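You operate a simulated robot arm through the tools that you are given. There is no shell and no other tool. Be economical: measure what you need, move in short steps, check, and stop when the job is done.

The job below is to be done with a simulated robot arm. You get a single attempt, and the scene is never put back.

JOB
Tidy the breadboard: clamp the brass plate in the black fence and wipe off the purple smear.
Fine: swing the green lever open, lay the plate in, swing the lever shut over it; use the white cloth on the breadboard and put it back. What is to be rubbed or washed off counts as gone when no trace of it is left.

It is judged by the outcome, as a careful person would: the job done as asked, and still so three seconds after it is handed in. It fails if anything else is knocked over, pushed out of place, dropped, spilled or broken. Flat cloth is picked up by pressing the open fingertips on it (5 to 10 N) and closing them slowly along it; thin cloth reads only 2 to 8 mm in the jaws.

ROBOT AND FRAMES
A 6-joint arm with a fingered hand, fixed in place. Base frame: the origin is at the foot of the arm, x ahead of it, y to its left, z up. Lengths are in mm, angles in rad, forces in N, time in s.
With the tool pointing down near the work surface it reaches from about 340 to 740 mm from the base axis. Its first joint turns from -2.007 to 2.007 rad. Payload 4 kg.
The TCP is the grasp point between the finger pads, 26 mm short of the fingertips. In the tool frame z runs along the fingers and y along their closing line. The gripper opens to 132 mm. The gripper's body begins 73 mm behind the TCP. The gripper is a hand of 4 fingers: y runs from the thumb to the fingers, the wrist lies at [0, 0, -239] in the tool frame, and closing takes about 1.5 s.
Orientation is that of the tool frame in the base frame, as [roll, pitch, yaw] about the fixed x, y, z axes, in that order (R = Rz(yaw) Ry(pitch) Rx(roll)). With the fingers straight down and closing along the base's y, the tool's x points along the base's -x, its y along +y and its z along -z.

CONTROLS
- The arm moves only by the tool drive_tool. Its arguments are lists of equal length, an entry for each row: "translation": the shift along the tool's x, y, z in units of 20 mm (1.0 is 20 mm), a list of three; "delta_rot": the turn, a rotation vector about the tool's x, y, z in units of 8 degrees (1.0 is 8 degrees), a list of three. In form: {"translation": [[tx, ty, tz], ...], "delta_rot": [[wx, wy, wz], ...]}. A call has 1 to 8 rows; each row shifts and turns the commanded pose from where the row before left it, along the tool's axes as they then stand. "gripper" is the closure in counts, from 0 (fully open) to 255 (shut), set as the call begins (left out, the last holds). A call with a number of a shift or a turn outside -1 to 1 is refused whole. A row lasts 0.2 s, in which the tool goes at most 50 mm and 0.15 rad; a call with a longer step from one row to the next is refused whole, and so is a gripper value outside its range. Where a pose cannot be reached the arm comes as near as it can. A force on the tool above 90 N (or 10 N above the force at the start of the call, whichever is more), or a blocked arm, ends the call early, and 0.2 s more pass. The fingers move at their own pace (about 153 mm/s each) and stop on an object; they squeeze with about 22 N. The grip force told is the motor's: it shows also when the fingers shut on nothing. Time passes only in rows, and 0.2 s behind the last, so rows that do not move let the fingers close. It gives the time, the measured TCP pose, the force on the tool (base axes), the opening and the grip force at its end, in the units of the frame above (readings bear some noise), with the torque about the TCP (base axes, N m) and any sound that the robot's microphone picked up.
- Cameras (640 x 400 px; columns grow to the right, rows downward): "scene" is fixed at [217.8, 649.8, 1562.5]; the picture's right is [-0.96, -0.27, 0.00], its down [-0.15, 0.53, -0.83] and it looks along [0.22, -0.80, -0.55] (base axes); focal length 319 px, centre (320, 200). "wrist" rides on the gripper at [68, 2, -97] in the tool frame; the picture's right is [-0.03, 1.00, 0.00], its down [-0.82, -0.02, -0.58] and it looks along [-0.58, -0.01, 0.82] (tool axes); focal length 270 px, centre (320, 200). There is no depth. A picture from a camera that has moved, and an enlarged one, comes with that camera's place and axes in the base frame and with its lens.
- snapshot(camera): a new picture of that camera. No time passes.
- raise_lower(by): slides the trunk up (or, below 0, down) by that many mm; the arm rides with it, the base frame stays. It gives what a move gives, with no picture.
- finger_targets(finger1, finger2, finger3, thumb_bend): sets how far each is bent, from 0 (flat) to 100 (curled in); at 30 the hand is open as for a grip, at 70 the pads meet at the TCP. One left out holds its place. A second passes; each finger stops where it meets its share of the squeeze, and holds until it gets a number again. A gripper value or a shape takes the hand back. It gives what a move gives, with no picture; readings hold the bend of each and the force on the fingers (four entries, about 0 where the hand has none), thumb and palm.
- hand_shape(shape): the hand has 4 fingers and takes this shape, open, in about a second: jaw (thumb against the fingers, like two jaws); tri (thumb and two fingers); tip (a fingertip pinch); poke (one finger out to press); point (the index stretched); flat (the hand flat); cup (the hand cupped); fist (a fist). The gripper value then closes the fingers along that shape, each until it touches; the sizes above hold for jaw. It gives what a move gives, with no picture.
- inspect(camera, box): a new picture of the part [left, top, right, bottom] of that camera's present view, enlarged. No time passes.
- close_job(): hands the job in; it is judged then, once.

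Work in short steps. Places have to be worked out from the pictures, the camera data and where the tool is seen: move nearer, look again, correct. Check each grasp and each placing, and mend what went wrong. You have 120 turns and 68 pictures in all, those below and enlarged ones among them. Open the gripper and draw the arm clear of the work before you hand the job in, unless the task says otherwise; then end with one line.

The tools are called after "Call:" as name(argument=value, ...) on one line, values as JSON. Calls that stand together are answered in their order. drive_tool: Moves the arm, as the interface text tells. Its arguments: {"type":"object","properties":{"translation":{"type":"array"},"delta_rot":{"type":"array"},"gripper":{"type":"number"}},"required":["translation","delta_rot"]} The other tools are called the same way: raise_lower (by) slides the trunk up or down; hand_shape (shape) gives the hand a shape; finger_targets (finger1, finger2, finger3, thumb_bend) moves the fingers one by one; snapshot (camera) takes a picture; inspect (camera, box) takes an enlarged picture of a part of a camera's view; close_job () hands the job in.

At the start:

```text
time: 0.0
position: [342.3, -290.7, 1145.9]
tcp_rot: [-3.141, 0.0, -3.141]
contact_force: [-0.1, 0.2, -0.3]
wrist_torque: [0.02, 0.01, 0.0]
width: 131.9
gripper_force: 0.1
shape: jaw
bend: [30.0, 30.0, 30.0, 30.0]
finger forces: [0.1, 0.1, 0.0, 0.0, 0.0, 0.0]
trunk travel left (down, up): [-875.0, 115.0]
```

scene: 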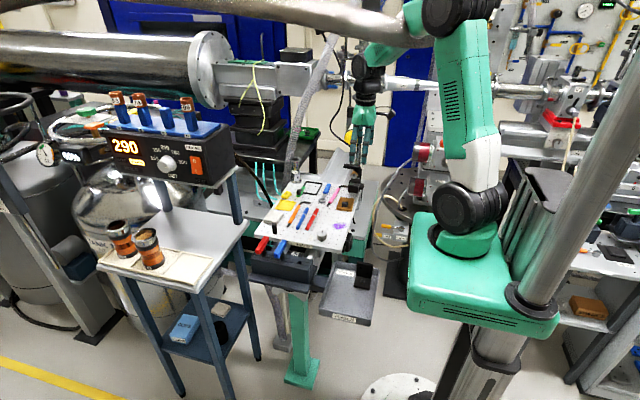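
wrist: 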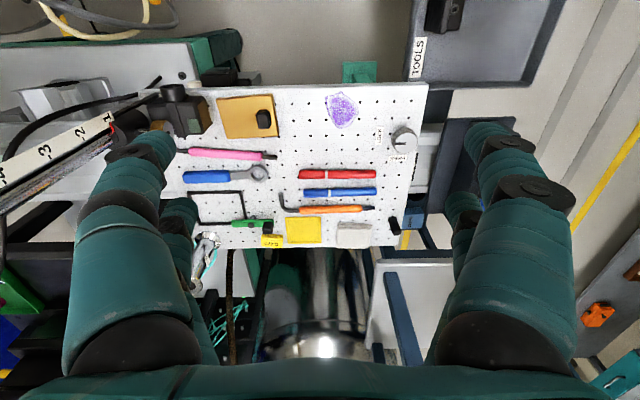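

The breadboard with plate, lever, smear and cloth is below the hand. I enlarge both views to identify things.

Call:
inspect(camera="wrist", box=[140, 70, 440, 257])

Call:
inspect(camera="scene", box=[240, 160, 384, 270])

```text
2.13 times, centred on (290, 164) of wrist
camera zoom: at [273.9, -288.7, 1241.2], right [0.03, 1.0, 0.0], down [0.82, -0.02, 0.58], along [0.58, -0.01, -0.82], focal length 577 px, centre (384, 278)
```

zoom: 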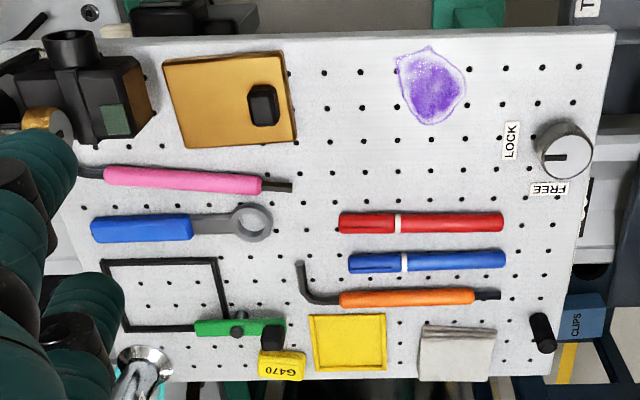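

```text
3.64 times, centred on (312, 215) of scene
camera zoom: at [217.8, 649.8, 1562.5], right [-0.96, -0.27, 0.0], down [-0.15, 0.53, -0.83], along [0.22, -0.8, -0.55], focal length 1160 px, centre (349, 146)
```

zoom: 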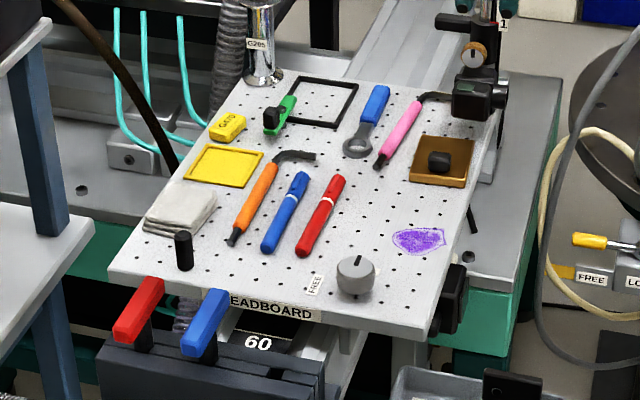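

I triangulate the board top at z≈837, the smear near (397,-258), plate (403,-398), fence (572,-482) and cloth (648,-229). I move the hand toward the fence, staying high, for a closer view.

Call:
drive_tool(translation=[[-0.8, -0.9, 0], [-0.8, -0.9, 0], [-0.8, -0.9, 0], [-0.8, -0.9, 0], [-0.8, -0.9, 0], [-0.8, -0.9, 0], [-0.8, -0.9, 0]], delta_rot=[[0, 0, 0], [0, 0, 0], [0, 0, 0], [0, 0, 0], [0, 0, 0], [0, 0, 0], [0, 0, 0]])

Call:
raise_lower(by=-120)

Call:
snapshot(camera="wrist")

```text
time: 1.6
position: [455.3, -414.4, 1144.5]
tcp_rot: [3.141, -0.002, 3.141]
contact_force: [0.8, 0.1, -0.2]
wrist_torque: [0.01, 0.01, 0.0]
width: 131.8
gripper_force: 0.1
shape: jaw
bend: [30.0, 30.0, 30.0, 30.0]
finger forces: [0.1, 0.1, 0.0, 0.0, 0.0, 0.0]
trunk travel left (down, up): [-875.0, 115.0]
```

```text
time: 3.1
position: [455.1, -413.9, 1026.0]
tcp_rot: [-3.142, -0.001, -3.14]
contact_force: [0.2, -0.3, 0.5]
wrist_torque: [0.05, 0.0, -0.01]
width: 131.8
gripper_force: 0.2
shape: jaw
bend: [30.0, 30.0, 30.0, 30.0]
finger forces: [0.1, 0.0, 0.0, 0.0, 0.0, 0.0]
trunk travel left (down, up): [-755.0, 235.0]
```

```text
63 pictures are left
camera wrist: at [385.8, -412.6, 1121.3], right [0.03, 1.0, 0.0], down [0.82, -0.02, 0.58], along [0.58, -0.01, -0.82], focal length 270 px, centre (320, 200)
```

wrist: 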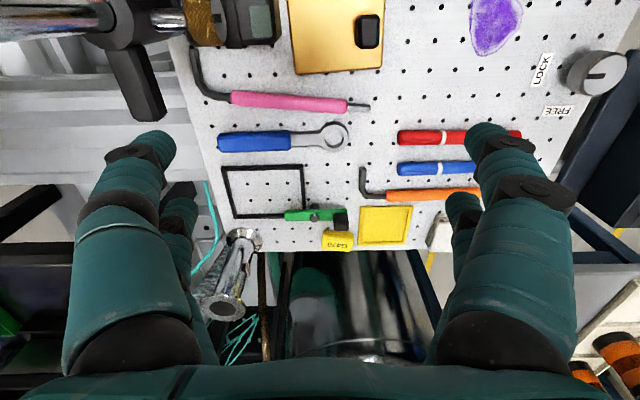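

The fence is confirmed near (571,-486). Enlarging to see fence and lever details.

Call:
inspect(camera="wrist", box=[205, 145, 365, 255])

Call:
inspect(camera="scene", box=[290, 172, 360, 216])

Call:
inspect(camera="wrist", box=[270, 0, 430, 100])

```text
3.64 times, centred on (285, 200) of wrist
camera zoom: at [385.8, -412.6, 1121.3], right [0.03, 1.0, 0.0], down [0.82, -0.02, 0.58], along [0.58, -0.01, -0.82], focal length 983 px, centre (447, 200)
```

zoom: 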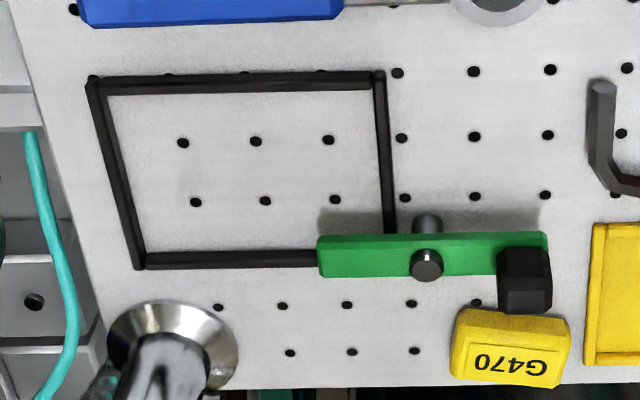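

```text
9.09 times, centred on (325, 194) of scene
camera zoom: at [217.8, 649.8, 1562.5], right [-0.96, -0.27, 0.0], down [-0.15, 0.53, -0.83], along [0.22, -0.8, -0.55], focal length 2901 px, centre (274, 254)
```

zoom: 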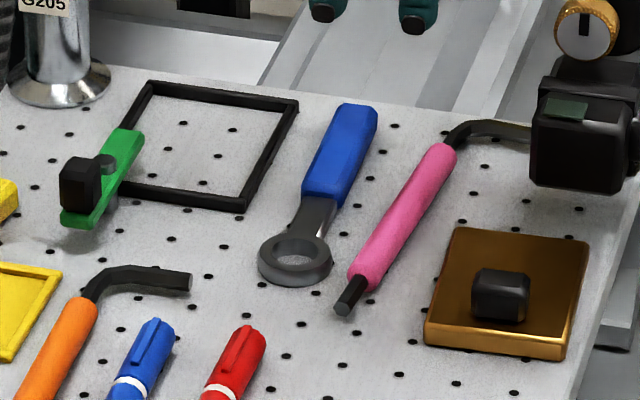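

```text
4.00 times, centred on (350, 50) of wrist
camera zoom: at [385.8, -412.6, 1121.3], right [0.03, 1.0, 0.0], down [0.82, -0.02, 0.58], along [0.58, -0.01, -0.82], focal length 1081 px, centre (200, 800)
```

zoom: 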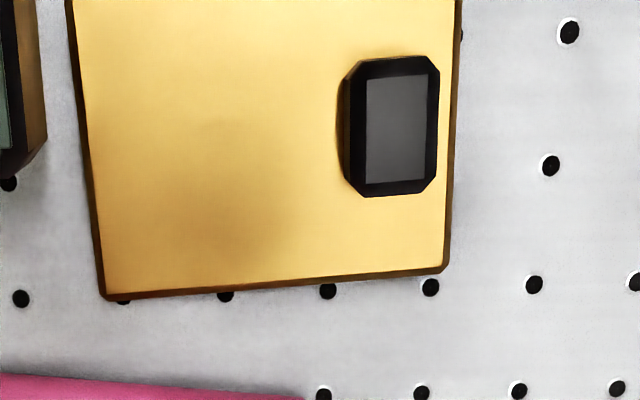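

The lever is a bar on a post at about (594,-424) with a black handle at +y end (594,-390), tip over the fence corner. I check the hand's shape in the scene view.

Call:
inspect(camera="scene", box=[280, 110, 400, 210])

```text
4.00 times, centred on (340, 160) of scene
camera zoom: at [217.8, 649.8, 1562.5], right [-0.96, -0.27, 0.0], down [-0.15, 0.53, -0.83], along [0.22, -0.8, -0.55], focal length 1276 px, centre (240, 360)
```

zoom: 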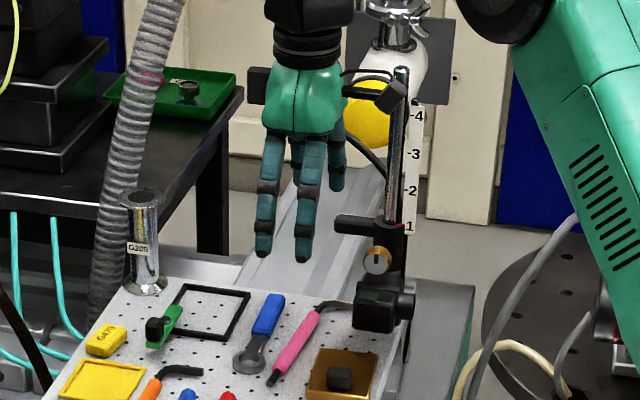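

Hand is 2×2 digits; gripping along base x (tool yawed +90°) suits both the handle and the plate knob and keeps clear of the mast. I move over the lever handle and then turn.

Call:
drive_tool(translation=[[-1, 0.17, 0], [-1, 0.17, 0], [-1, 0.17, 0], [-1, 0.17, 0], [-1, 0.17, 0], [-1, 0.17, 0], [-0.9, 0.17, 0]], delta_rot=[[0, 0, 0], [0, 0, 0], [0, 0, 0], [0, 0, 0], [0, 0, 0], [0, 0, 0], [0, 0, 0]])

Call:
drive_tool(translation=[[0, 0, 0], [0, 0, 0], [0, 0, 0], [0, 0, 0], [0, 0, 0], [0, 0, 0], [0, 0, 0], [0, 0, 0]], delta_rot=[[0, 0, 1], [0, 0, 1], [0, 0, 1], [0, 0, 1], [0, 0, 1], [0, 0, 1], [0, 0, 1], [0, 0, 1]])

Call:
drive_tool(translation=[[0, 0, 0], [0, 0, 0], [0, 0, 0], [0, 0, 0]], delta_rot=[[0, 0, 1], [0, 0, 1], [0, 0, 1], [0, 0, 0.25]])

Call:
snapshot(camera="wrist")

```text
time: 4.7
position: [590.4, -390.5, 1025.8]
tcp_rot: [3.14, -0.001, 3.14]
contact_force: [-0.4, -0.6, 0.5]
wrist_torque: [0.0, -0.02, 0.0]
width: 131.8
gripper_force: 0.1
shape: jaw
bend: [30.0, 30.0, 30.0, 30.0]
finger forces: [0.0, 0.0, 0.1, 0.0, 0.0, 0.0]
trunk travel left (down, up): [-755.0, 235.0]
```

```text
time: 6.5
position: [592.3, -390.5, 1024.7]
tcp_rot: [-3.141, -0.001, 2.022]
contact_force: [0.4, 0.4, -0.6]
wrist_torque: [0.0, 0.02, -0.01]
width: 131.6
gripper_force: 0.1
shape: jaw
bend: [30.0, 30.0, 30.0, 30.0]
finger forces: [0.1, 0.1, 0.1, 0.0, 0.0, 0.1]
trunk travel left (down, up): [-755.0, 235.0]
```

```text
time: 7.5
position: [591.8, -390.4, 1025.2]
tcp_rot: [3.141, 0.002, 1.569]
contact_force: [-0.8, 0.5, -0.1]
wrist_torque: [0.01, 0.01, -0.03]
width: 131.8
gripper_force: 0.1
shape: jaw
bend: [30.0, 30.0, 30.0, 30.0]
finger forces: [0.0, 0.0, 0.0, 0.0, 0.0, 0.0]
trunk travel left (down, up): [-755.0, 235.0]
```

```text
58 pictures are left
camera wrist: at [593.9, -321.8, 1120.9], right [1.0, -0.03, 0.0], down [-0.02, -0.82, 0.58], along [-0.02, -0.58, -0.82], focal length 270 px, centre (320, 200)
```

wrist: 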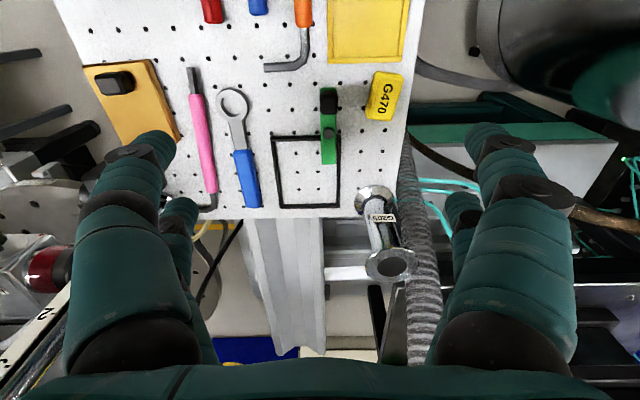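

Zooming on the lever for precise positions in this pose.

Call:
inspect(camera="wrist", box=[260, 65, 420, 215])

```text
2.67 times, centred on (340, 140) of wrist
camera zoom: at [593.9, -321.8, 1120.9], right [1.0, -0.03, 0.0], down [-0.02, -0.82, 0.58], along [-0.02, -0.58, -0.82], focal length 721 px, centre (267, 360)
```

zoom: 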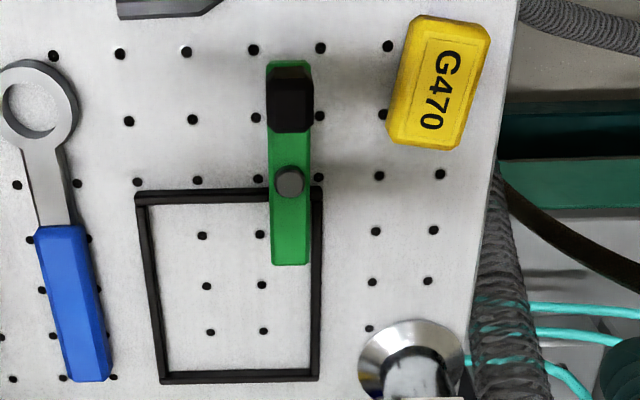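

Handle at ≈(598,-393), pivot ≈(598,-422), fence centre ≈(574.5,-484). I partly close the hand and descend above the handle, straddling it in x.

Call:
drive_tool(translation=[[-0.12, 0.3, 0], [0, 0, 1], [0, 0, 1], [0, 0, 1], [0, 0, 1], [0, 0, 0]], delta_rot=[[0, 0, 0], [0, 0, 0], [0, 0, 0], [0, 0, 0], [0, 0, 0], [0, 0, 0]], gripper=165)

Call:
snapshot(camera="wrist")

Call:
inspect(camera="scene", box=[260, 150, 360, 230])

```text
time: 8.9
position: [605.7, -397.5, 949.5]
tcp_rot: [-3.138, -0.002, 1.572]
contact_force: [0.3, 0.8, 0.4]
wrist_torque: [0.05, 0.03, 0.0]
width: 46.5
gripper_force: 0.1
shape: jaw
bend: [73.0, 73.0, 73.0, 70.0]
finger forces: [0.0, 0.0, 0.0, 0.0, 0.1, 0.0]
out of reach, approached as far as the arm can: row 1, 3, 4, 5
trunk travel left (down, up): [-755.0, 235.0]
```

```text
56 pictures are left
camera wrist: at [608.3, -330.5, 1045.2], right [1.0, -0.03, 0.0], down [-0.02, -0.82, 0.58], along [-0.02, -0.58, -0.82], focal length 270 px, centre (320, 200)
```

wrist: 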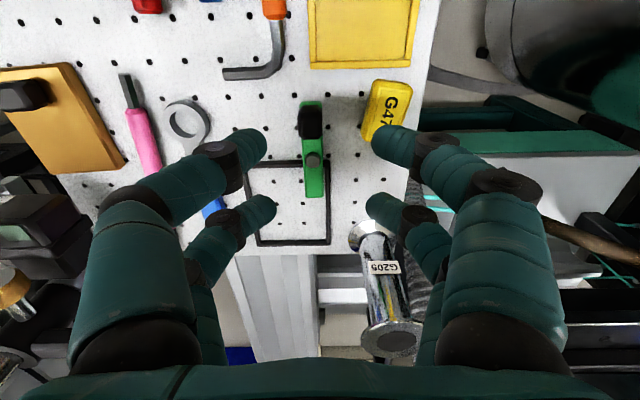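

```text
5.00 times, centred on (310, 190) of scene
camera zoom: at [217.8, 649.8, 1562.5], right [-0.96, -0.27, 0.0], down [-0.15, 0.53, -0.83], along [0.22, -0.8, -0.55], focal length 1595 px, centre (370, 250)
```

zoom: 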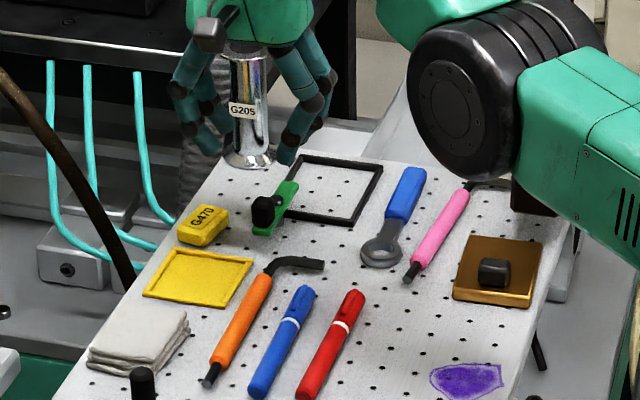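

The arm reached its limit, so I check the overall arm posture before choosing a trunk height.

Call:
snapshot(camera="scene")

```text
54 pictures are left
```

scene: 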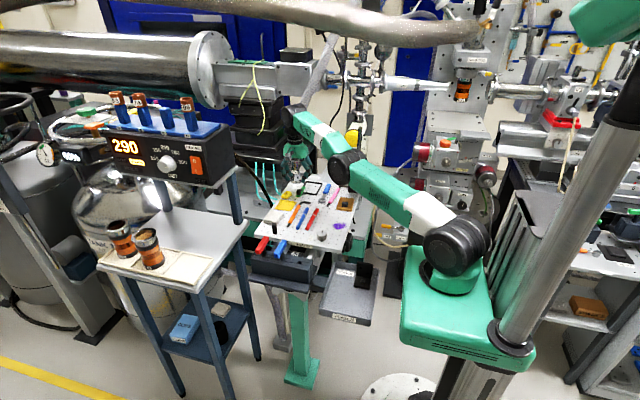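

I hold still one moment to see whether the pose settles to the commanded one.

Call:
drive_tool(translation=[[0, 0, 0], [0, 0, 0]], delta_rot=[[0, 0, 0], [0, 0, 0]])

```text
time: 9.5
position: [607.0, -398.1, 950.9]
tcp_rot: [-3.14, -0.002, 1.572]
contact_force: [-0.7, -0.7, -0.2]
wrist_torque: [0.05, -0.01, 0.03]
width: 47.4
gripper_force: 0.2
shape: jaw
bend: [73.0, 73.0, 73.0, 70.0]
finger forces: [0.0, 0.0, 0.1, 0.1, 0.1, 0.1]
trunk travel left (down, up): [-755.0, 235.0]
```

It settled ~10 mm outward of command, likely a stretched-elbow issue. I try moving inward a little to free it.

Call:
drive_tool(translation=[[0.55, -0.83, 0], [0.55, -0.83, 0], [0, 0, 0]], delta_rot=[[0, 0, 0], [0, 0, 0], [0, 0, 0]])

```text
time: 10.3
position: [605.2, -400.2, 952.6]
tcp_rot: [-3.14, -0.002, 1.571]
contact_force: [-0.5, -0.4, 0.2]
wrist_torque: [-0.02, -0.01, 0.0]
width: 46.9
gripper_force: 0.0
shape: jaw
bend: [73.0, 73.0, 73.0, 70.0]
finger forces: [0.0, 0.0, 0.0, 0.1, 0.0, 0.0]
out of reach, approached as far as the arm can: row 1, 2
trunk travel left (down, up): [-755.0, 235.0]
```

Still stuck; I back up the way I came.

Call:
drive_tool(translation=[[0, 0, -1], [0, 0, -1], [0, 0, -1], [0, 0, 0]], delta_rot=[[0, 0, 0], [0, 0, 0], [0, 0, 0], [0, 0, 0]])

```text
time: 11.3
position: [595.7, -392.8, 1010.7]
tcp_rot: [3.141, 0.001, 1.571]
contact_force: [-0.3, 0.0, 0.1]
wrist_torque: [0.0, -0.01, 0.03]
width: 46.8
gripper_force: 0.0
shape: jaw
bend: [73.0, 73.0, 73.0, 70.0]
finger forces: [0.0, 0.1, 0.0, 0.1, 0.0, 0.2]
out of reach, approached as far as the arm can: row 2, 3
trunk travel left (down, up): [-755.0, 235.0]
```

I check the arm posture now, as the elbow may have flipped through its stretched position.

Call:
snapshot(camera="scene")

```text
53 pictures are left
```

scene: 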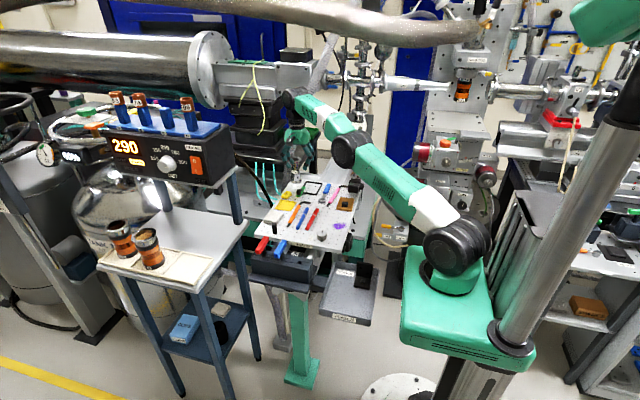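

Arm is nearly straight (singular). I try pulling inward toward the base at this height.

Call:
drive_tool(translation=[[0.55, -0.83, 0], [0.55, -0.83, 0], [0.55, -0.83, 0], [0.55, -0.83, 0], [0, 0, 0]], delta_rot=[[0, 0, 0], [0, 0, 0], [0, 0, 0], [0, 0, 0], [0, 0, 0]])

```text
time: 12.5
position: [529.3, -347.6, 1010.3]
tcp_rot: [-3.141, 0.0, 1.57]
contact_force: [1.6, -0.2, -0.5]
wrist_torque: [-0.03, -0.02, 0.03]
width: 46.8
gripper_force: 0.1
shape: jaw
bend: [73.0, 73.0, 73.0, 70.0]
finger forces: [0.0, 0.1, 0.0, 0.0, 0.1, 0.1]
trunk travel left (down, up): [-755.0, 235.0]
```

The arm is free again. I lower the trunk 60 mm so the shoulder is nearer wrist level, then check posture before extending at lower height.

Call:
raise_lower(by=-60)

Call:
drive_tool(translation=[[0, 0, 0.7], [0, 0, 0.7], [0, 0, 0]], delta_rot=[[0, 0, 0], [0, 0, 0], [0, 0, 0]])

Call:
snapshot(camera="scene")

```text
time: 13.5
position: [529.6, -348.1, 950.9]
tcp_rot: [-3.141, 0.0, 1.571]
contact_force: [-0.2, -0.2, -0.7]
wrist_torque: [-0.04, 0.02, 0.0]
width: 46.9
gripper_force: 0.0
shape: jaw
bend: [73.0, 73.0, 73.0, 70.0]
finger forces: [0.0, 0.1, 0.0, 0.1, 0.1, 0.0]
trunk travel left (down, up): [-695.0, 295.0]
```

```text
time: 14.3
position: [530.2, -348.2, 922.2]
tcp_rot: [3.14, 0.0, 1.573]
contact_force: [0.3, -0.1, -0.2]
wrist_torque: [0.0, -0.01, -0.02]
width: 46.8
gripper_force: 0.1
shape: jaw
bend: [73.0, 73.0, 73.0, 70.0]
finger forces: [0.1, 0.0, 0.0, 0.0, 0.0, 0.1]
trunk travel left (down, up): [-695.0, 295.0]
```

```text
52 pictures are left
```

scene: 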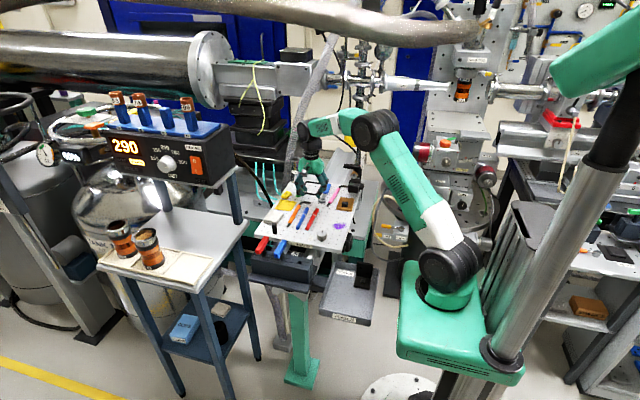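

Elbow-up posture, good. I extend to above the handle at this height.

Call:
drive_tool(translation=[[-0.56, 0.85, 0], [-0.56, 0.85, 0], [-0.56, 0.85, 0], [-0.56, 0.85, 0], [0, 0, 0]], delta_rot=[[0, 0, 0], [0, 0, 0], [0, 0, 0], [0, 0, 0], [0, 0, 0]])

Call:
snapshot(camera="wrist")

```text
time: 15.5
position: [597.3, -392.3, 922.6]
tcp_rot: [3.141, 0.0, 1.571]
contact_force: [-0.5, 0.8, 0.3]
wrist_torque: [-0.01, 0.05, 0.0]
width: 46.8
gripper_force: 0.0
shape: jaw
bend: [73.0, 73.0, 73.0, 70.0]
finger forces: [0.0, 0.1, 0.1, 0.0, 0.0, 0.0]
trunk travel left (down, up): [-695.0, 295.0]
```

```text
51 pictures are left
camera wrist: at [598.2, -324.0, 1018.2], right [1.0, -0.03, 0.0], down [-0.02, -0.82, 0.58], along [-0.01, -0.58, -0.82], focal length 270 px, centre (320, 200)
```

wrist: 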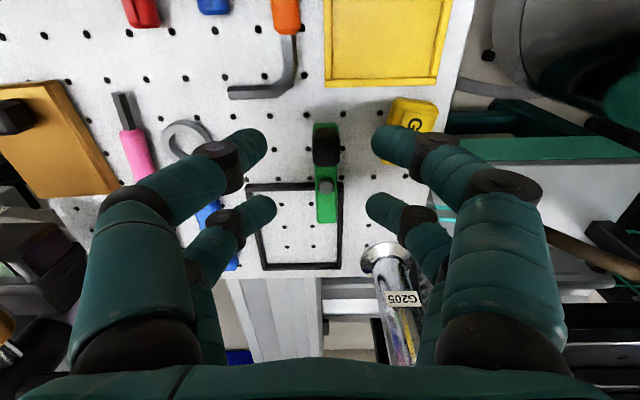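

Finger pairs sit about ±17 mm either side of TCP in y; I shift +y so the far pair straddles the handle, and lower so the tips stop above the bar.

Call:
drive_tool(translation=[[0.8, 0.1, 0], [0, 0, 0.85], [0, 0, 0.85], [0, 0, 0]], delta_rot=[[0, 0, 0], [0, 0, 0], [0, 0, 0], [0, 0, 0]])

Call:
snapshot(camera="wrist")

Call:
inspect(camera="scene", box=[265, 165, 345, 225])

```text
time: 16.5
position: [598.8, -375.0, 888.4]
tcp_rot: [-3.141, -0.001, 1.572]
contact_force: [0.4, -0.4, 0.3]
wrist_torque: [0.01, 0.01, 0.01]
width: 46.8
gripper_force: 0.1
shape: jaw
bend: [73.0, 73.0, 73.0, 70.0]
finger forces: [0.1, 0.0, 0.0, 0.0, 0.0, 0.0]
trunk travel left (down, up): [-695.0, 295.0]
```

```text
50 pictures are left
camera wrist: at [600.7, -307.6, 984.5], right [1.0, -0.03, 0.0], down [-0.02, -0.82, 0.58], along [-0.01, -0.58, -0.82], focal length 270 px, centre (320, 200)
```

wrist: 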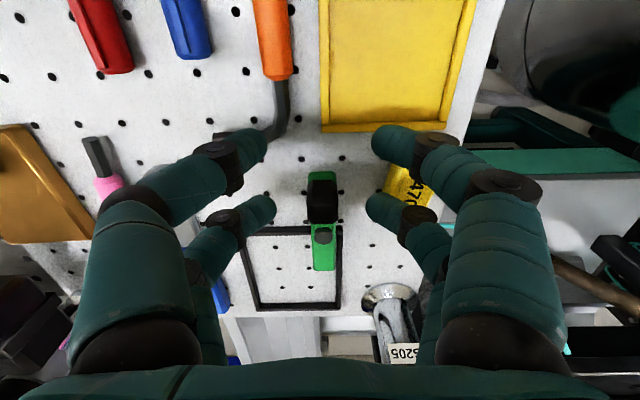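

```text
6.67 times, centred on (305, 195) of scene
camera zoom: at [217.8, 649.8, 1562.5], right [-0.96, -0.27, 0.0], down [-0.15, 0.53, -0.83], along [0.22, -0.8, -0.55], focal length 2127 px, centre (420, 233)
```

zoom: 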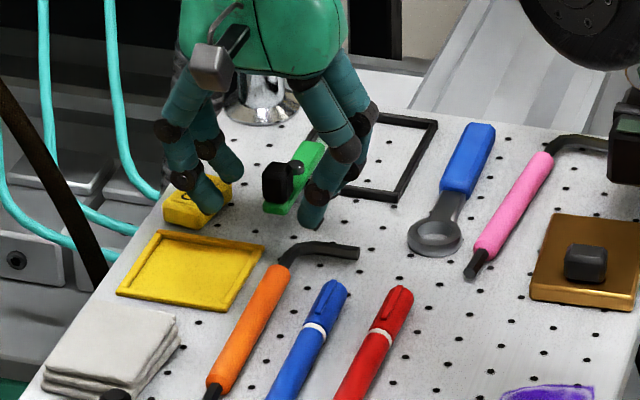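

The handle sits between the far finger pair. I close to about 24 mm around it and start the swing: rotating tool about the pivot, handle toward −x.

Call:
drive_tool(translation=[[0, 0, 0], [0, 0, 0], [0, 0, 0], [-0.02, -0.33, 0], [-0.02, -0.33, 0], [-0.02, -0.33, 0], [0, 0, 0]], delta_rot=[[0, 0, 0], [0, 0, 0], [0, 0, 0], [0, 0, -1], [0, 0, -1], [0, 0, -1], [0, 0, 0]], gripper=209)

Call:
snapshot(camera="wrist")

```text
time: 18.1
position: [579.4, -380.8, 888.8]
tcp_rot: [-3.141, 0.0, 1.992]
contact_force: [0.3, -0.5, -0.4]
wrist_torque: [-0.02, -0.06, 0.01]
width: 24.1
gripper_force: 0.1
shape: jaw
bend: [73.0, 73.0, 73.0, 70.0]
finger forces: [0.0, 0.7, 0.0, 0.0, 0.0, 0.1]
trunk travel left (down, up): [-695.0, 295.0]
```

```text
48 pictures are left
camera wrist: at [553.3, -317.1, 984.4], right [0.92, 0.39, 0.0], down [0.31, -0.75, 0.58], along [0.22, -0.53, -0.82], focal length 270 px, centre (320, 200)
```

wrist: 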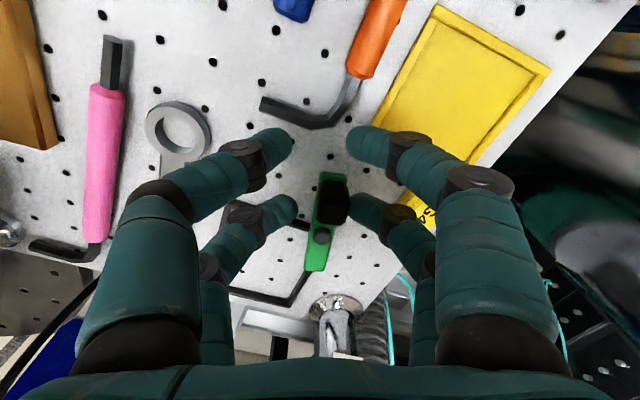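

The lever follows smoothly, lagging slightly. I continue the swing.

Call:
drive_tool(translation=[[-0.02, -0.33, 0], [-0.02, -0.33, 0], [-0.02, -0.33, 0], [-0.02, -0.33, 0], [-0.02, -0.33, 0], [-0.02, -0.33, 0], [-0.02, -0.33, 0], [0, 0, 0]], delta_rot=[[0, 0, -1], [0, 0, -1], [0, 0, -1], [0, 0, -1], [0, 0, -1], [0, 0, -1], [0, 0, -1], [0, 0, 0]])

Call:
snapshot(camera="wrist")

```text
time: 19.9
position: [552.9, -415.1, 888.8]
tcp_rot: [-3.141, 0.0, 2.968]
contact_force: [0.2, -0.4, -0.2]
wrist_torque: [-0.01, 0.01, 0.0]
width: 24.3
gripper_force: 0.1
shape: jaw
bend: [73.0, 73.0, 73.0, 70.0]
finger forces: [0.1, 0.7, 0.0, 0.0, 0.1, 0.0]
trunk travel left (down, up): [-695.0, 295.0]
```

```text
47 pictures are left
camera wrist: at [485.2, -402.1, 984.5], right [0.2, 0.98, 0.0], down [0.8, -0.16, 0.58], along [0.57, -0.11, -0.82], focal length 270 px, centre (320, 200)
```

wrist: 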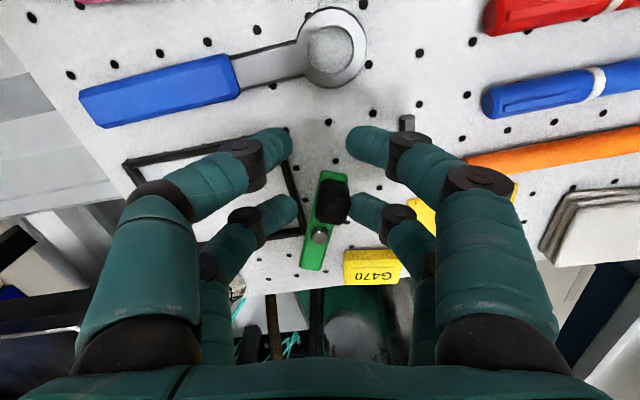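

Lever now open ~68°. I push two steps more so it clears the fence fully.

Call:
drive_tool(translation=[[-0.02, -0.33, 0], [-0.02, -0.33, 0], [0, 0, 0]], delta_rot=[[0, 0, -1], [0, 0, -1], [0, 0, 0]])

Call:
drive_tool(translation=[[0, 0.2, 0], [0, 0, 0], [0, 0, -1], [0, 0, -1], [0, 0, -1], [0.8, 0, 0], [0.8, 0, 0], [0, 0, 0]], delta_rot=[[0, 0, 0], [0, 0, 0], [0, 0, 0], [0, 0, 0], [0, 0, 0], [0, 0, 0], [0, 0, 0], [0, 0, 0]], gripper=165)

Call:
snapshot(camera="wrist")

```text
time: 20.7
position: [550.9, -428.0, 888.4]
tcp_rot: [3.14, 0.0, -3.034]
contact_force: [-0.2, 0.8, 0.4]
wrist_torque: [0.01, -0.01, -0.02]
width: 24.4
gripper_force: 0.0
shape: jaw
bend: [73.0, 73.0, 73.0, 70.0]
finger forces: [0.1, 0.8, 0.0, 0.0, 0.1, 0.1]
trunk travel left (down, up): [-695.0, 295.0]
```

```text
time: 22.5
position: [518.2, -428.6, 948.0]
tcp_rot: [3.141, 0.0, -3.037]
contact_force: [-0.8, -0.2, 0.5]
wrist_torque: [0.03, 0.01, -0.01]
width: 46.5
gripper_force: 0.0
shape: jaw
bend: [73.0, 73.0, 73.0, 70.0]
finger forces: [0.0, 0.0, 0.0, 0.0, 0.1, 0.0]
trunk travel left (down, up): [-695.0, 295.0]
```

```text
46 pictures are left
camera wrist: at [450.7, -433.7, 1044.1], right [-0.08, 1.0, 0.0], down [0.81, 0.07, 0.58], along [0.58, 0.05, -0.82], focal length 270 px, centre (320, 200)
```

wrist: 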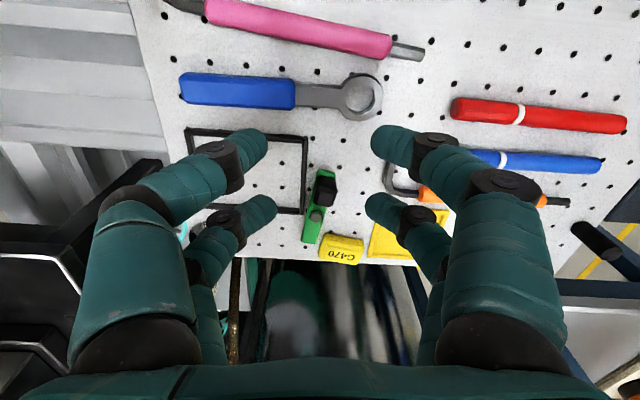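

The lever is open and clear of the fence. I rise, turn back to the x-closing orientation and go above the plate knob.

Call:
drive_tool(translation=[[0, 0, -1], [0, 0, -1], [0, 0, -1], [0, 0, 0], [0, 0, 0], [0, 0, 0], [0, 0, 0], [0, 0, 0]], delta_rot=[[0, 0, 1], [0, 0, 1], [0, 0, 1], [0, 0, 1], [0, 0, 1], [0, 0, 1], [0, 0, 1], [0, 0, 1]])

Call:
drive_tool(translation=[[0, 0, 0], [0, 0, 0], [0, 0, 0], [0, 0, 0], [0, 0, 0]], delta_rot=[[0, 0, 1], [0, 0, 1], [0, 0, 1], [0, 0, 1], [0, 0, 0]])

Call:
drive_tool(translation=[[0.46, -0.97, 0], [0.46, -0.97, 0], [0.46, -0.97, 0], [0.46, -0.97, 0], [0.46, -0.97, 0], [0.46, -0.97, 0], [0, 0, 0]], delta_rot=[[0, 0, 0], [0, 0, 0], [0, 0, 0], [0, 0, 0], [0, 0, 0], [0, 0, 0], [0, 0, 0]])

Call:
snapshot(camera="wrist")

Call:
inspect(camera="scene", box=[285, 130, 405, 230])

```text
time: 24.3
position: [519.4, -427.8, 1008.2]
tcp_rot: [3.141, -0.001, 2.128]
contact_force: [0.2, 0.2, -0.2]
wrist_torque: [-0.01, 0.01, 0.01]
width: 46.4
gripper_force: 0.1
shape: jaw
bend: [73.0, 73.0, 73.0, 70.0]
finger forces: [0.0, 0.1, 0.0, 0.0, 0.0, 0.0]
trunk travel left (down, up): [-695.0, 295.0]
```

```text
time: 25.5
position: [518.5, -426.9, 1009.3]
tcp_rot: [3.141, 0.001, 1.569]
contact_force: [0.4, -0.6, 0.9]
wrist_torque: [0.0, 0.01, -0.02]
width: 46.3
gripper_force: 0.0
shape: jaw
bend: [73.0, 73.0, 73.0, 70.0]
finger forces: [0.0, 0.0, 0.1, 0.1, 0.0, 0.1]
trunk travel left (down, up): [-695.0, 295.0]
```

```text
time: 27.1
position: [403.3, -371.6, 1008.9]
tcp_rot: [-3.14, -0.001, 1.571]
contact_force: [0.1, -0.7, 0.1]
wrist_torque: [-0.01, 0.0, -0.02]
width: 46.4
gripper_force: 0.1
shape: jaw
bend: [73.0, 73.0, 73.0, 70.0]
finger forces: [0.1, 0.1, 0.0, 0.0, 0.0, 0.0]
trunk travel left (down, up): [-695.0, 295.0]
```

```text
45 pictures are left
camera wrist: at [404.7, -304.1, 1105.3], right [1.0, -0.02, 0.0], down [-0.02, -0.82, 0.58], along [-0.01, -0.58, -0.82], focal length 270 px, centre (320, 200)
```

wrist: 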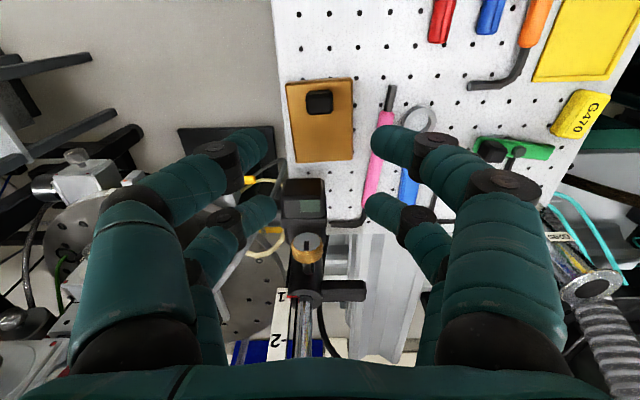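

```text
4.00 times, centred on (345, 180) of scene
camera zoom: at [217.8, 649.8, 1562.5], right [-0.96, -0.27, 0.0], down [-0.15, 0.53, -0.83], along [0.22, -0.8, -0.55], focal length 1276 px, centre (220, 280)
```

zoom: 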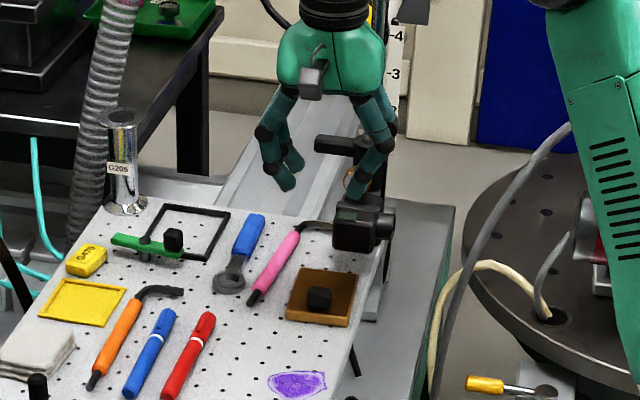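

Knob near (404,-370). Zooming on plate for alignment.

Call:
inspect(camera="wrist", box=[270, 65, 370, 175])

```text
3.64 times, centred on (320, 120) of wrist
camera zoom: at [404.7, -304.1, 1105.3], right [1.0, -0.02, 0.0], down [-0.02, -0.82, 0.58], along [-0.01, -0.58, -0.82], focal length 983 px, centre (320, 491)
```

zoom: 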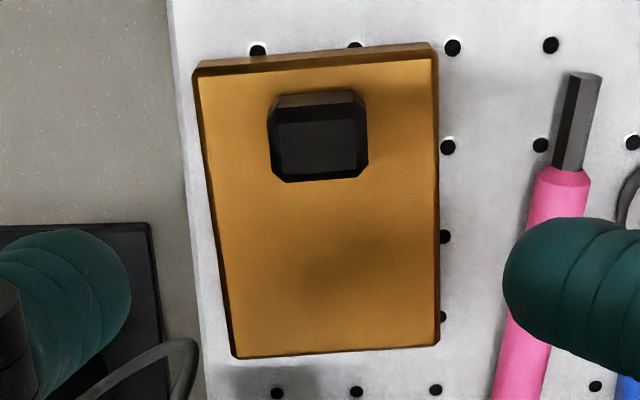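

Plate ≈59×78 mm, yawed ≈+0.043, knob 23(x)×15(y) at (404,-371). The jaw's digit pairs leave an 18 mm gap at the centre, so I look at the fingertip-pinch shape here in free air.

Call:
hand_shape(shape="tip")

Call:
snapshot(camera="wrist")

```text
time: 28.0
position: [403.2, -373.0, 1009.8]
tcp_rot: [3.141, 0.001, 1.569]
contact_force: [-0.8, 0.3, -0.1]
wrist_torque: [0.04, 0.01, -0.01]
width: 132.0
gripper_force: 0.0
shape: tip
bend: [30.0, 30.0, 30.0, 30.0]
finger forces: [0.1, 0.0, 0.1, 0.0, 0.0, 0.0]
trunk travel left (down, up): [-695.0, 295.0]
```

```text
42 pictures are left
camera wrist: at [405.1, -304.2, 1105.3], right [1.0, -0.03, 0.0], down [-0.02, -0.82, 0.58], along [-0.01, -0.58, -0.82], focal length 270 px, centre (320, 200)
```

wrist: 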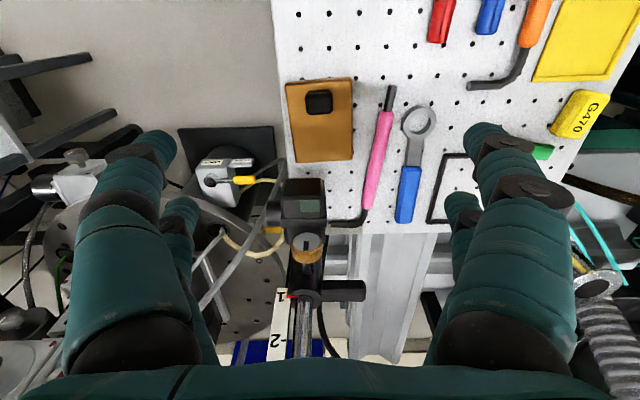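

Open it looks like jaw; I close part-way to see which digits move.

Call:
drive_tool(translation=[[0, 0, 0], [0, 0, 0], [0, 0, 0], [0, 0, 0]], delta_rot=[[0, 0, 0], [0, 0, 0], [0, 0, 0], [0, 0, 0]], gripper=215)

Call:
snapshot(camera="wrist")

```text
time: 29.0
position: [403.4, -372.8, 1009.1]
tcp_rot: [-3.141, 0.001, 1.571]
contact_force: [0.4, 0.6, -0.8]
wrist_torque: [0.03, 0.0, 0.02]
width: 21.2
gripper_force: 0.1
shape: tip
bend: [73.0, 73.0, 73.0, 70.0]
finger forces: [0.0, 0.0, 0.1, 0.0, 0.1, 0.1]
trunk travel left (down, up): [-695.0, 295.0]
```

```text
41 pictures are left
camera wrist: at [405.0, -304.2, 1105.3], right [1.0, -0.03, 0.0], down [-0.02, -0.82, 0.58], along [-0.01, -0.58, -0.82], focal length 270 px, centre (320, 200)
```

wrist: 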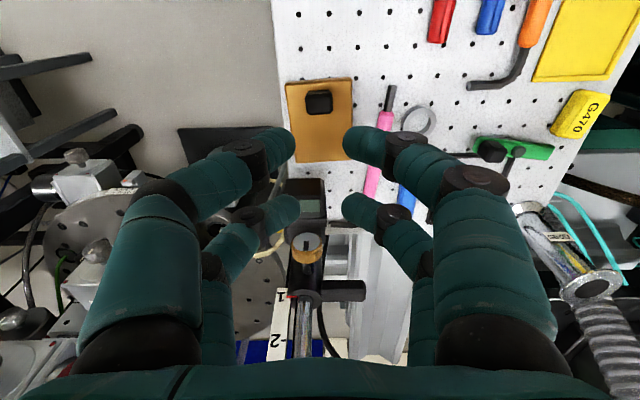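

All shapes show 2×2 digits. I go back to jaw, align yaw with the plate, and put the near (+y) digit pair astride the knob, descending to just above the plate.

Call:
hand_shape(shape="jaw")

Call:
drive_tool(translation=[[-0.8, 0.07, 0], [0, 0, 1], [0, 0, 1], [0, 0, 1], [0, 0, 1], [0, 0, 1], [0, 0, 1], [0, 0, 0]], delta_rot=[[0, 0, -0.31], [0, 0, 0], [0, 0, 0], [0, 0, 0], [0, 0, 0], [0, 0, 0], [0, 0, 0], [0, 0, 0]], gripper=135)

Call:
snapshot(camera="wrist")

```text
time: 29.9
position: [403.5, -372.3, 1008.9]
tcp_rot: [-3.141, 0.0, 1.571]
contact_force: [-0.3, -0.4, -0.4]
wrist_torque: [0.01, 0.01, -0.02]
width: 131.7
gripper_force: 0.1
shape: jaw
bend: [30.0, 30.0, 30.0, 30.0]
finger forces: [0.0, 0.0, 0.1, 0.0, 0.1, 0.0]
trunk travel left (down, up): [-695.0, 295.0]
```

```text
time: 31.7
position: [405.6, -389.5, 890.4]
tcp_rot: [3.141, -0.001, 1.615]
contact_force: [0.7, -0.8, -0.3]
wrist_torque: [0.01, -0.02, 0.02]
width: 62.5
gripper_force: 0.0
shape: jaw
bend: [73.0, 73.0, 73.0, 70.0]
finger forces: [0.0, 0.0, 0.1, 0.0, 0.1, 0.1]
trunk travel left (down, up): [-695.0, 295.0]
```

```text
40 pictures are left
camera wrist: at [403.7, -320.4, 984.1], right [1.0, 0.02, 0.0], down [0.01, -0.82, 0.58], along [0.01, -0.58, -0.82], focal length 270 px, centre (320, 200)
```

wrist: 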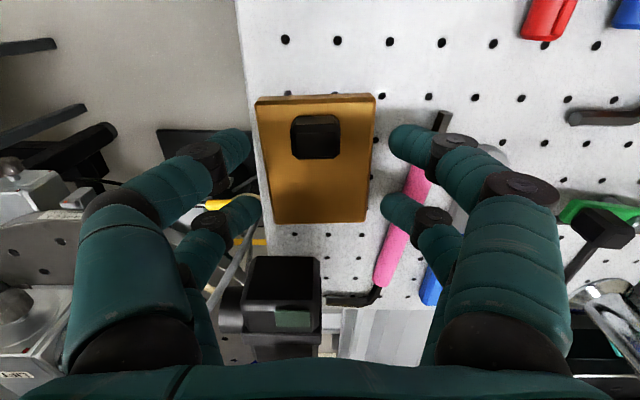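

Knob lies between the +y digit pair. I lower 14 mm, centre by −2 mm and close gently.

Call:
drive_tool(translation=[[0, -0.1, 0.35], [0, 0, 0.35], [0, 0, 0]], delta_rot=[[0, 0, 0], [0, 0, 0], [0, 0, 0]])

Call:
drive_tool(translation=[[0, 0, 0], [0, 0, 0], [0, 0, 0], [0, 0, 0], [0, 0, 0], [0, 0, 0]], delta_rot=[[0, 0, 0], [0, 0, 0], [0, 0, 0], [0, 0, 0], [0, 0, 0], [0, 0, 0]], gripper=255)

Call:
snapshot(camera="wrist")

```text
time: 32.5
position: [402.5, -389.9, 874.8]
tcp_rot: [3.141, -0.001, 1.615]
contact_force: [-0.2, 0.4, -0.8]
wrist_torque: [-0.03, -0.01, 0.04]
width: 62.8
gripper_force: 0.1
shape: jaw
bend: [73.0, 73.0, 73.0, 70.0]
finger forces: [0.1, 0.0, 0.1, 0.0, 0.1, 0.1]
trunk travel left (down, up): [-695.0, 295.0]
```

```text
time: 33.9
position: [402.7, -389.4, 875.6]
tcp_rot: [-3.141, 0.001, 1.614]
contact_force: [0.1, 0.2, -0.2]
wrist_torque: [-0.07, 0.0, 0.02]
width: 8.8
gripper_force: 22.0
shape: jaw
bend: [73.0, 66.0, 66.0, 70.0]
finger forces: [19.3, 0.0, 0.0, 0.0, 19.6, 0.1]
trunk travel left (down, up): [-695.0, 295.0]
```

```text
39 pictures are left
camera wrist: at [401.7, -320.8, 970.8], right [1.0, 0.02, 0.0], down [0.01, -0.82, 0.58], along [0.01, -0.58, -0.82], focal length 270 px, centre (320, 200)
```

wrist: 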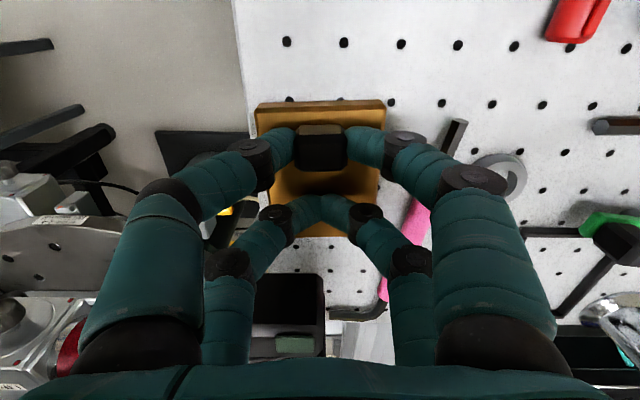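

Firm pinch on the knob (≈19 N by finger 1 and thumb). I lift 40 mm and look for tilt.

Call:
drive_tool(translation=[[0, 0, -0.5], [0, 0, -0.5], [0, 0, -0.5], [0, 0, -0.5], [0, 0, 0]], delta_rot=[[0, 0, 0], [0, 0, 0], [0, 0, 0], [0, 0, 0], [0, 0, 0]])

Call:
snapshot(camera="wrist")

Call:
inspect(camera="scene", box=[300, 150, 400, 230])

```text
time: 35.1
position: [402.9, -388.2, 914.9]
tcp_rot: [3.141, 0.001, 1.615]
contact_force: [0.0, 0.5, -4.2]
wrist_torque: [-0.02, -0.01, 0.0]
width: 8.8
gripper_force: 22.3
shape: jaw
bend: [73.0, 66.0, 66.0, 70.0]
finger forces: [19.5, 0.0, 0.1, 0.0, 19.4, 0.0]
trunk travel left (down, up): [-695.0, 295.0]
```

```text
38 pictures are left
camera wrist: at [401.6, -320.7, 1011.3], right [1.0, 0.02, 0.0], down [0.01, -0.82, 0.58], along [0.01, -0.58, -0.82], focal length 270 px, centre (320, 200)
```

wrist: 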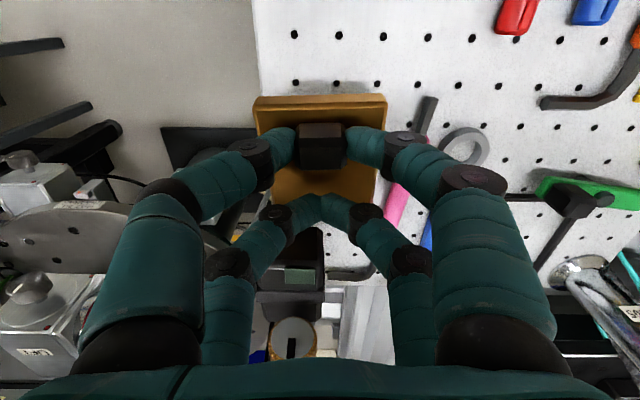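

```text
5.00 times, centred on (350, 190) of scene
camera zoom: at [217.8, 649.8, 1562.5], right [-0.96, -0.27, 0.0], down [-0.15, 0.53, -0.83], along [0.22, -0.8, -0.55], focal length 1595 px, centre (170, 250)
```

zoom: 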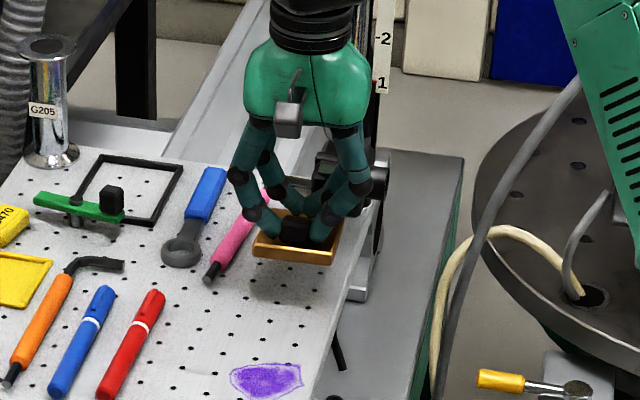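

The plate is held but hangs ≈23° low on its −y side. Tilting the tool the other way levels it and also brings the wrist closer to the base, which helps reach. I raise, move away from the mast and tilt.

Call:
drive_tool(translation=[[0, 0, -1], [0, 0, -1], [0.2, 0.9, 0], [0, 1, 0], [0, 1, 0], [0, 0, 0], [0, 0, 0], [0, 0, 0]], delta_rot=[[0, 0, 0], [0, 0, 0], [0, 0, 0], [0, 0, 0], [0, 0, 0], [0, -0.9, 0], [0, -0.9, 0], [0, -0.9, 0]])

Call:
snapshot(camera="wrist")

Call:
inspect(camera="scene", box=[280, 130, 380, 210])

```text
time: 36.9
position: [461.8, -383.2, 954.1]
tcp_rot: [-3.14, 0.379, 1.613]
contact_force: [-0.1, -0.7, -4.2]
wrist_torque: [0.07, -0.01, -0.03]
width: 8.8
gripper_force: 22.1
shape: jaw
bend: [73.0, 66.0, 66.0, 70.0]
finger forces: [19.4, 0.1, 0.0, 0.0, 19.5, 0.1]
trunk travel left (down, up): [-695.0, 295.0]
```

```text
36 pictures are left
camera wrist: at [458.1, -283.9, 1018.6], right [1.0, 0.02, 0.01], down [0.0, -0.55, 0.84], along [0.02, -0.84, -0.55], focal length 270 px, centre (320, 200)
```

wrist: 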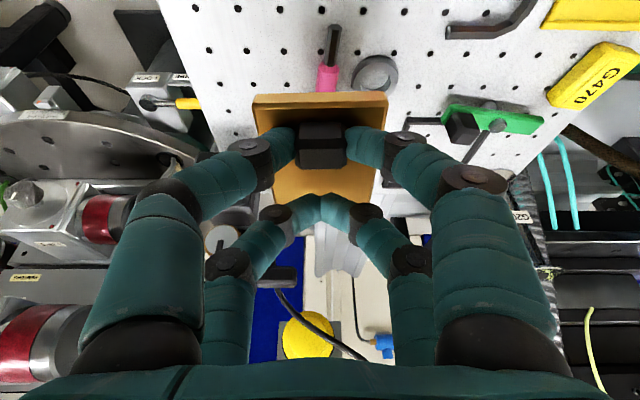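

```text
5.00 times, centred on (330, 170) of scene
camera zoom: at [217.8, 649.8, 1562.5], right [-0.96, -0.27, 0.0], down [-0.15, 0.53, -0.83], along [0.22, -0.8, -0.55], focal length 1595 px, centre (270, 350)
```

zoom: 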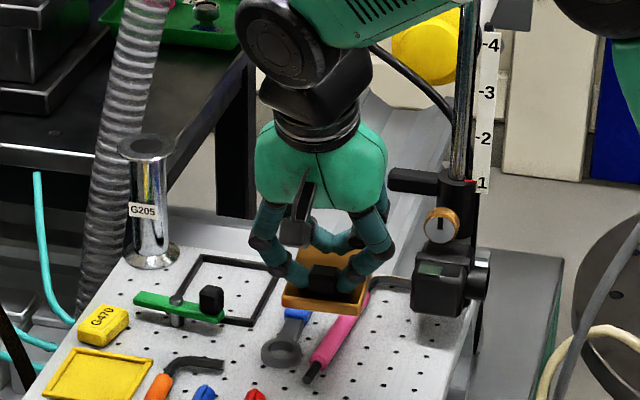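

I zoom to measure the plate's pose relative to the hand.

Call:
inspect(camera="wrist", box=[230, 80, 410, 260])

Call:
inspect(camera="scene", box=[320, 170, 370, 205])

```text
2.22 times, centred on (320, 170) of wrist
camera zoom: at [458.1, -283.9, 1018.6], right [1.0, 0.02, 0.01], down [0.0, -0.55, 0.84], along [0.02, -0.84, -0.55], focal length 601 px, centre (320, 267)
```

zoom: 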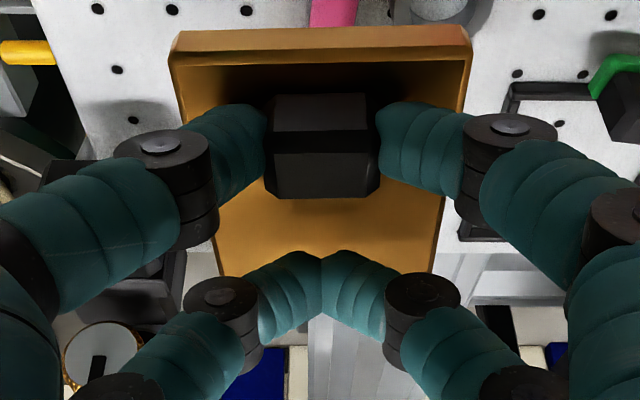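

```text
11.43 times, centred on (345, 188) of scene
camera zoom: at [217.8, 649.8, 1562.5], right [-0.96, -0.27, 0.0], down [-0.15, 0.53, -0.83], along [0.22, -0.8, -0.55], focal length 3646 px, centre (34, 343)
```

zoom: 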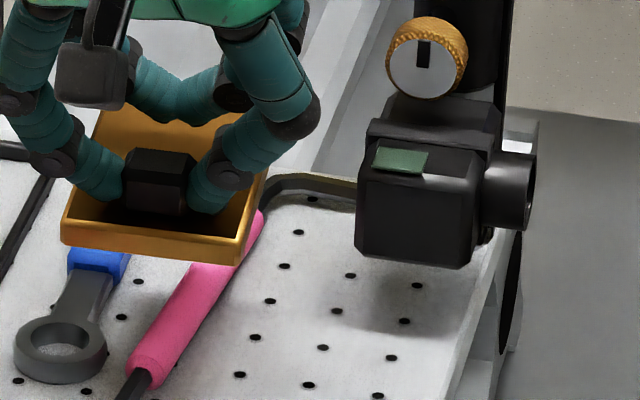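

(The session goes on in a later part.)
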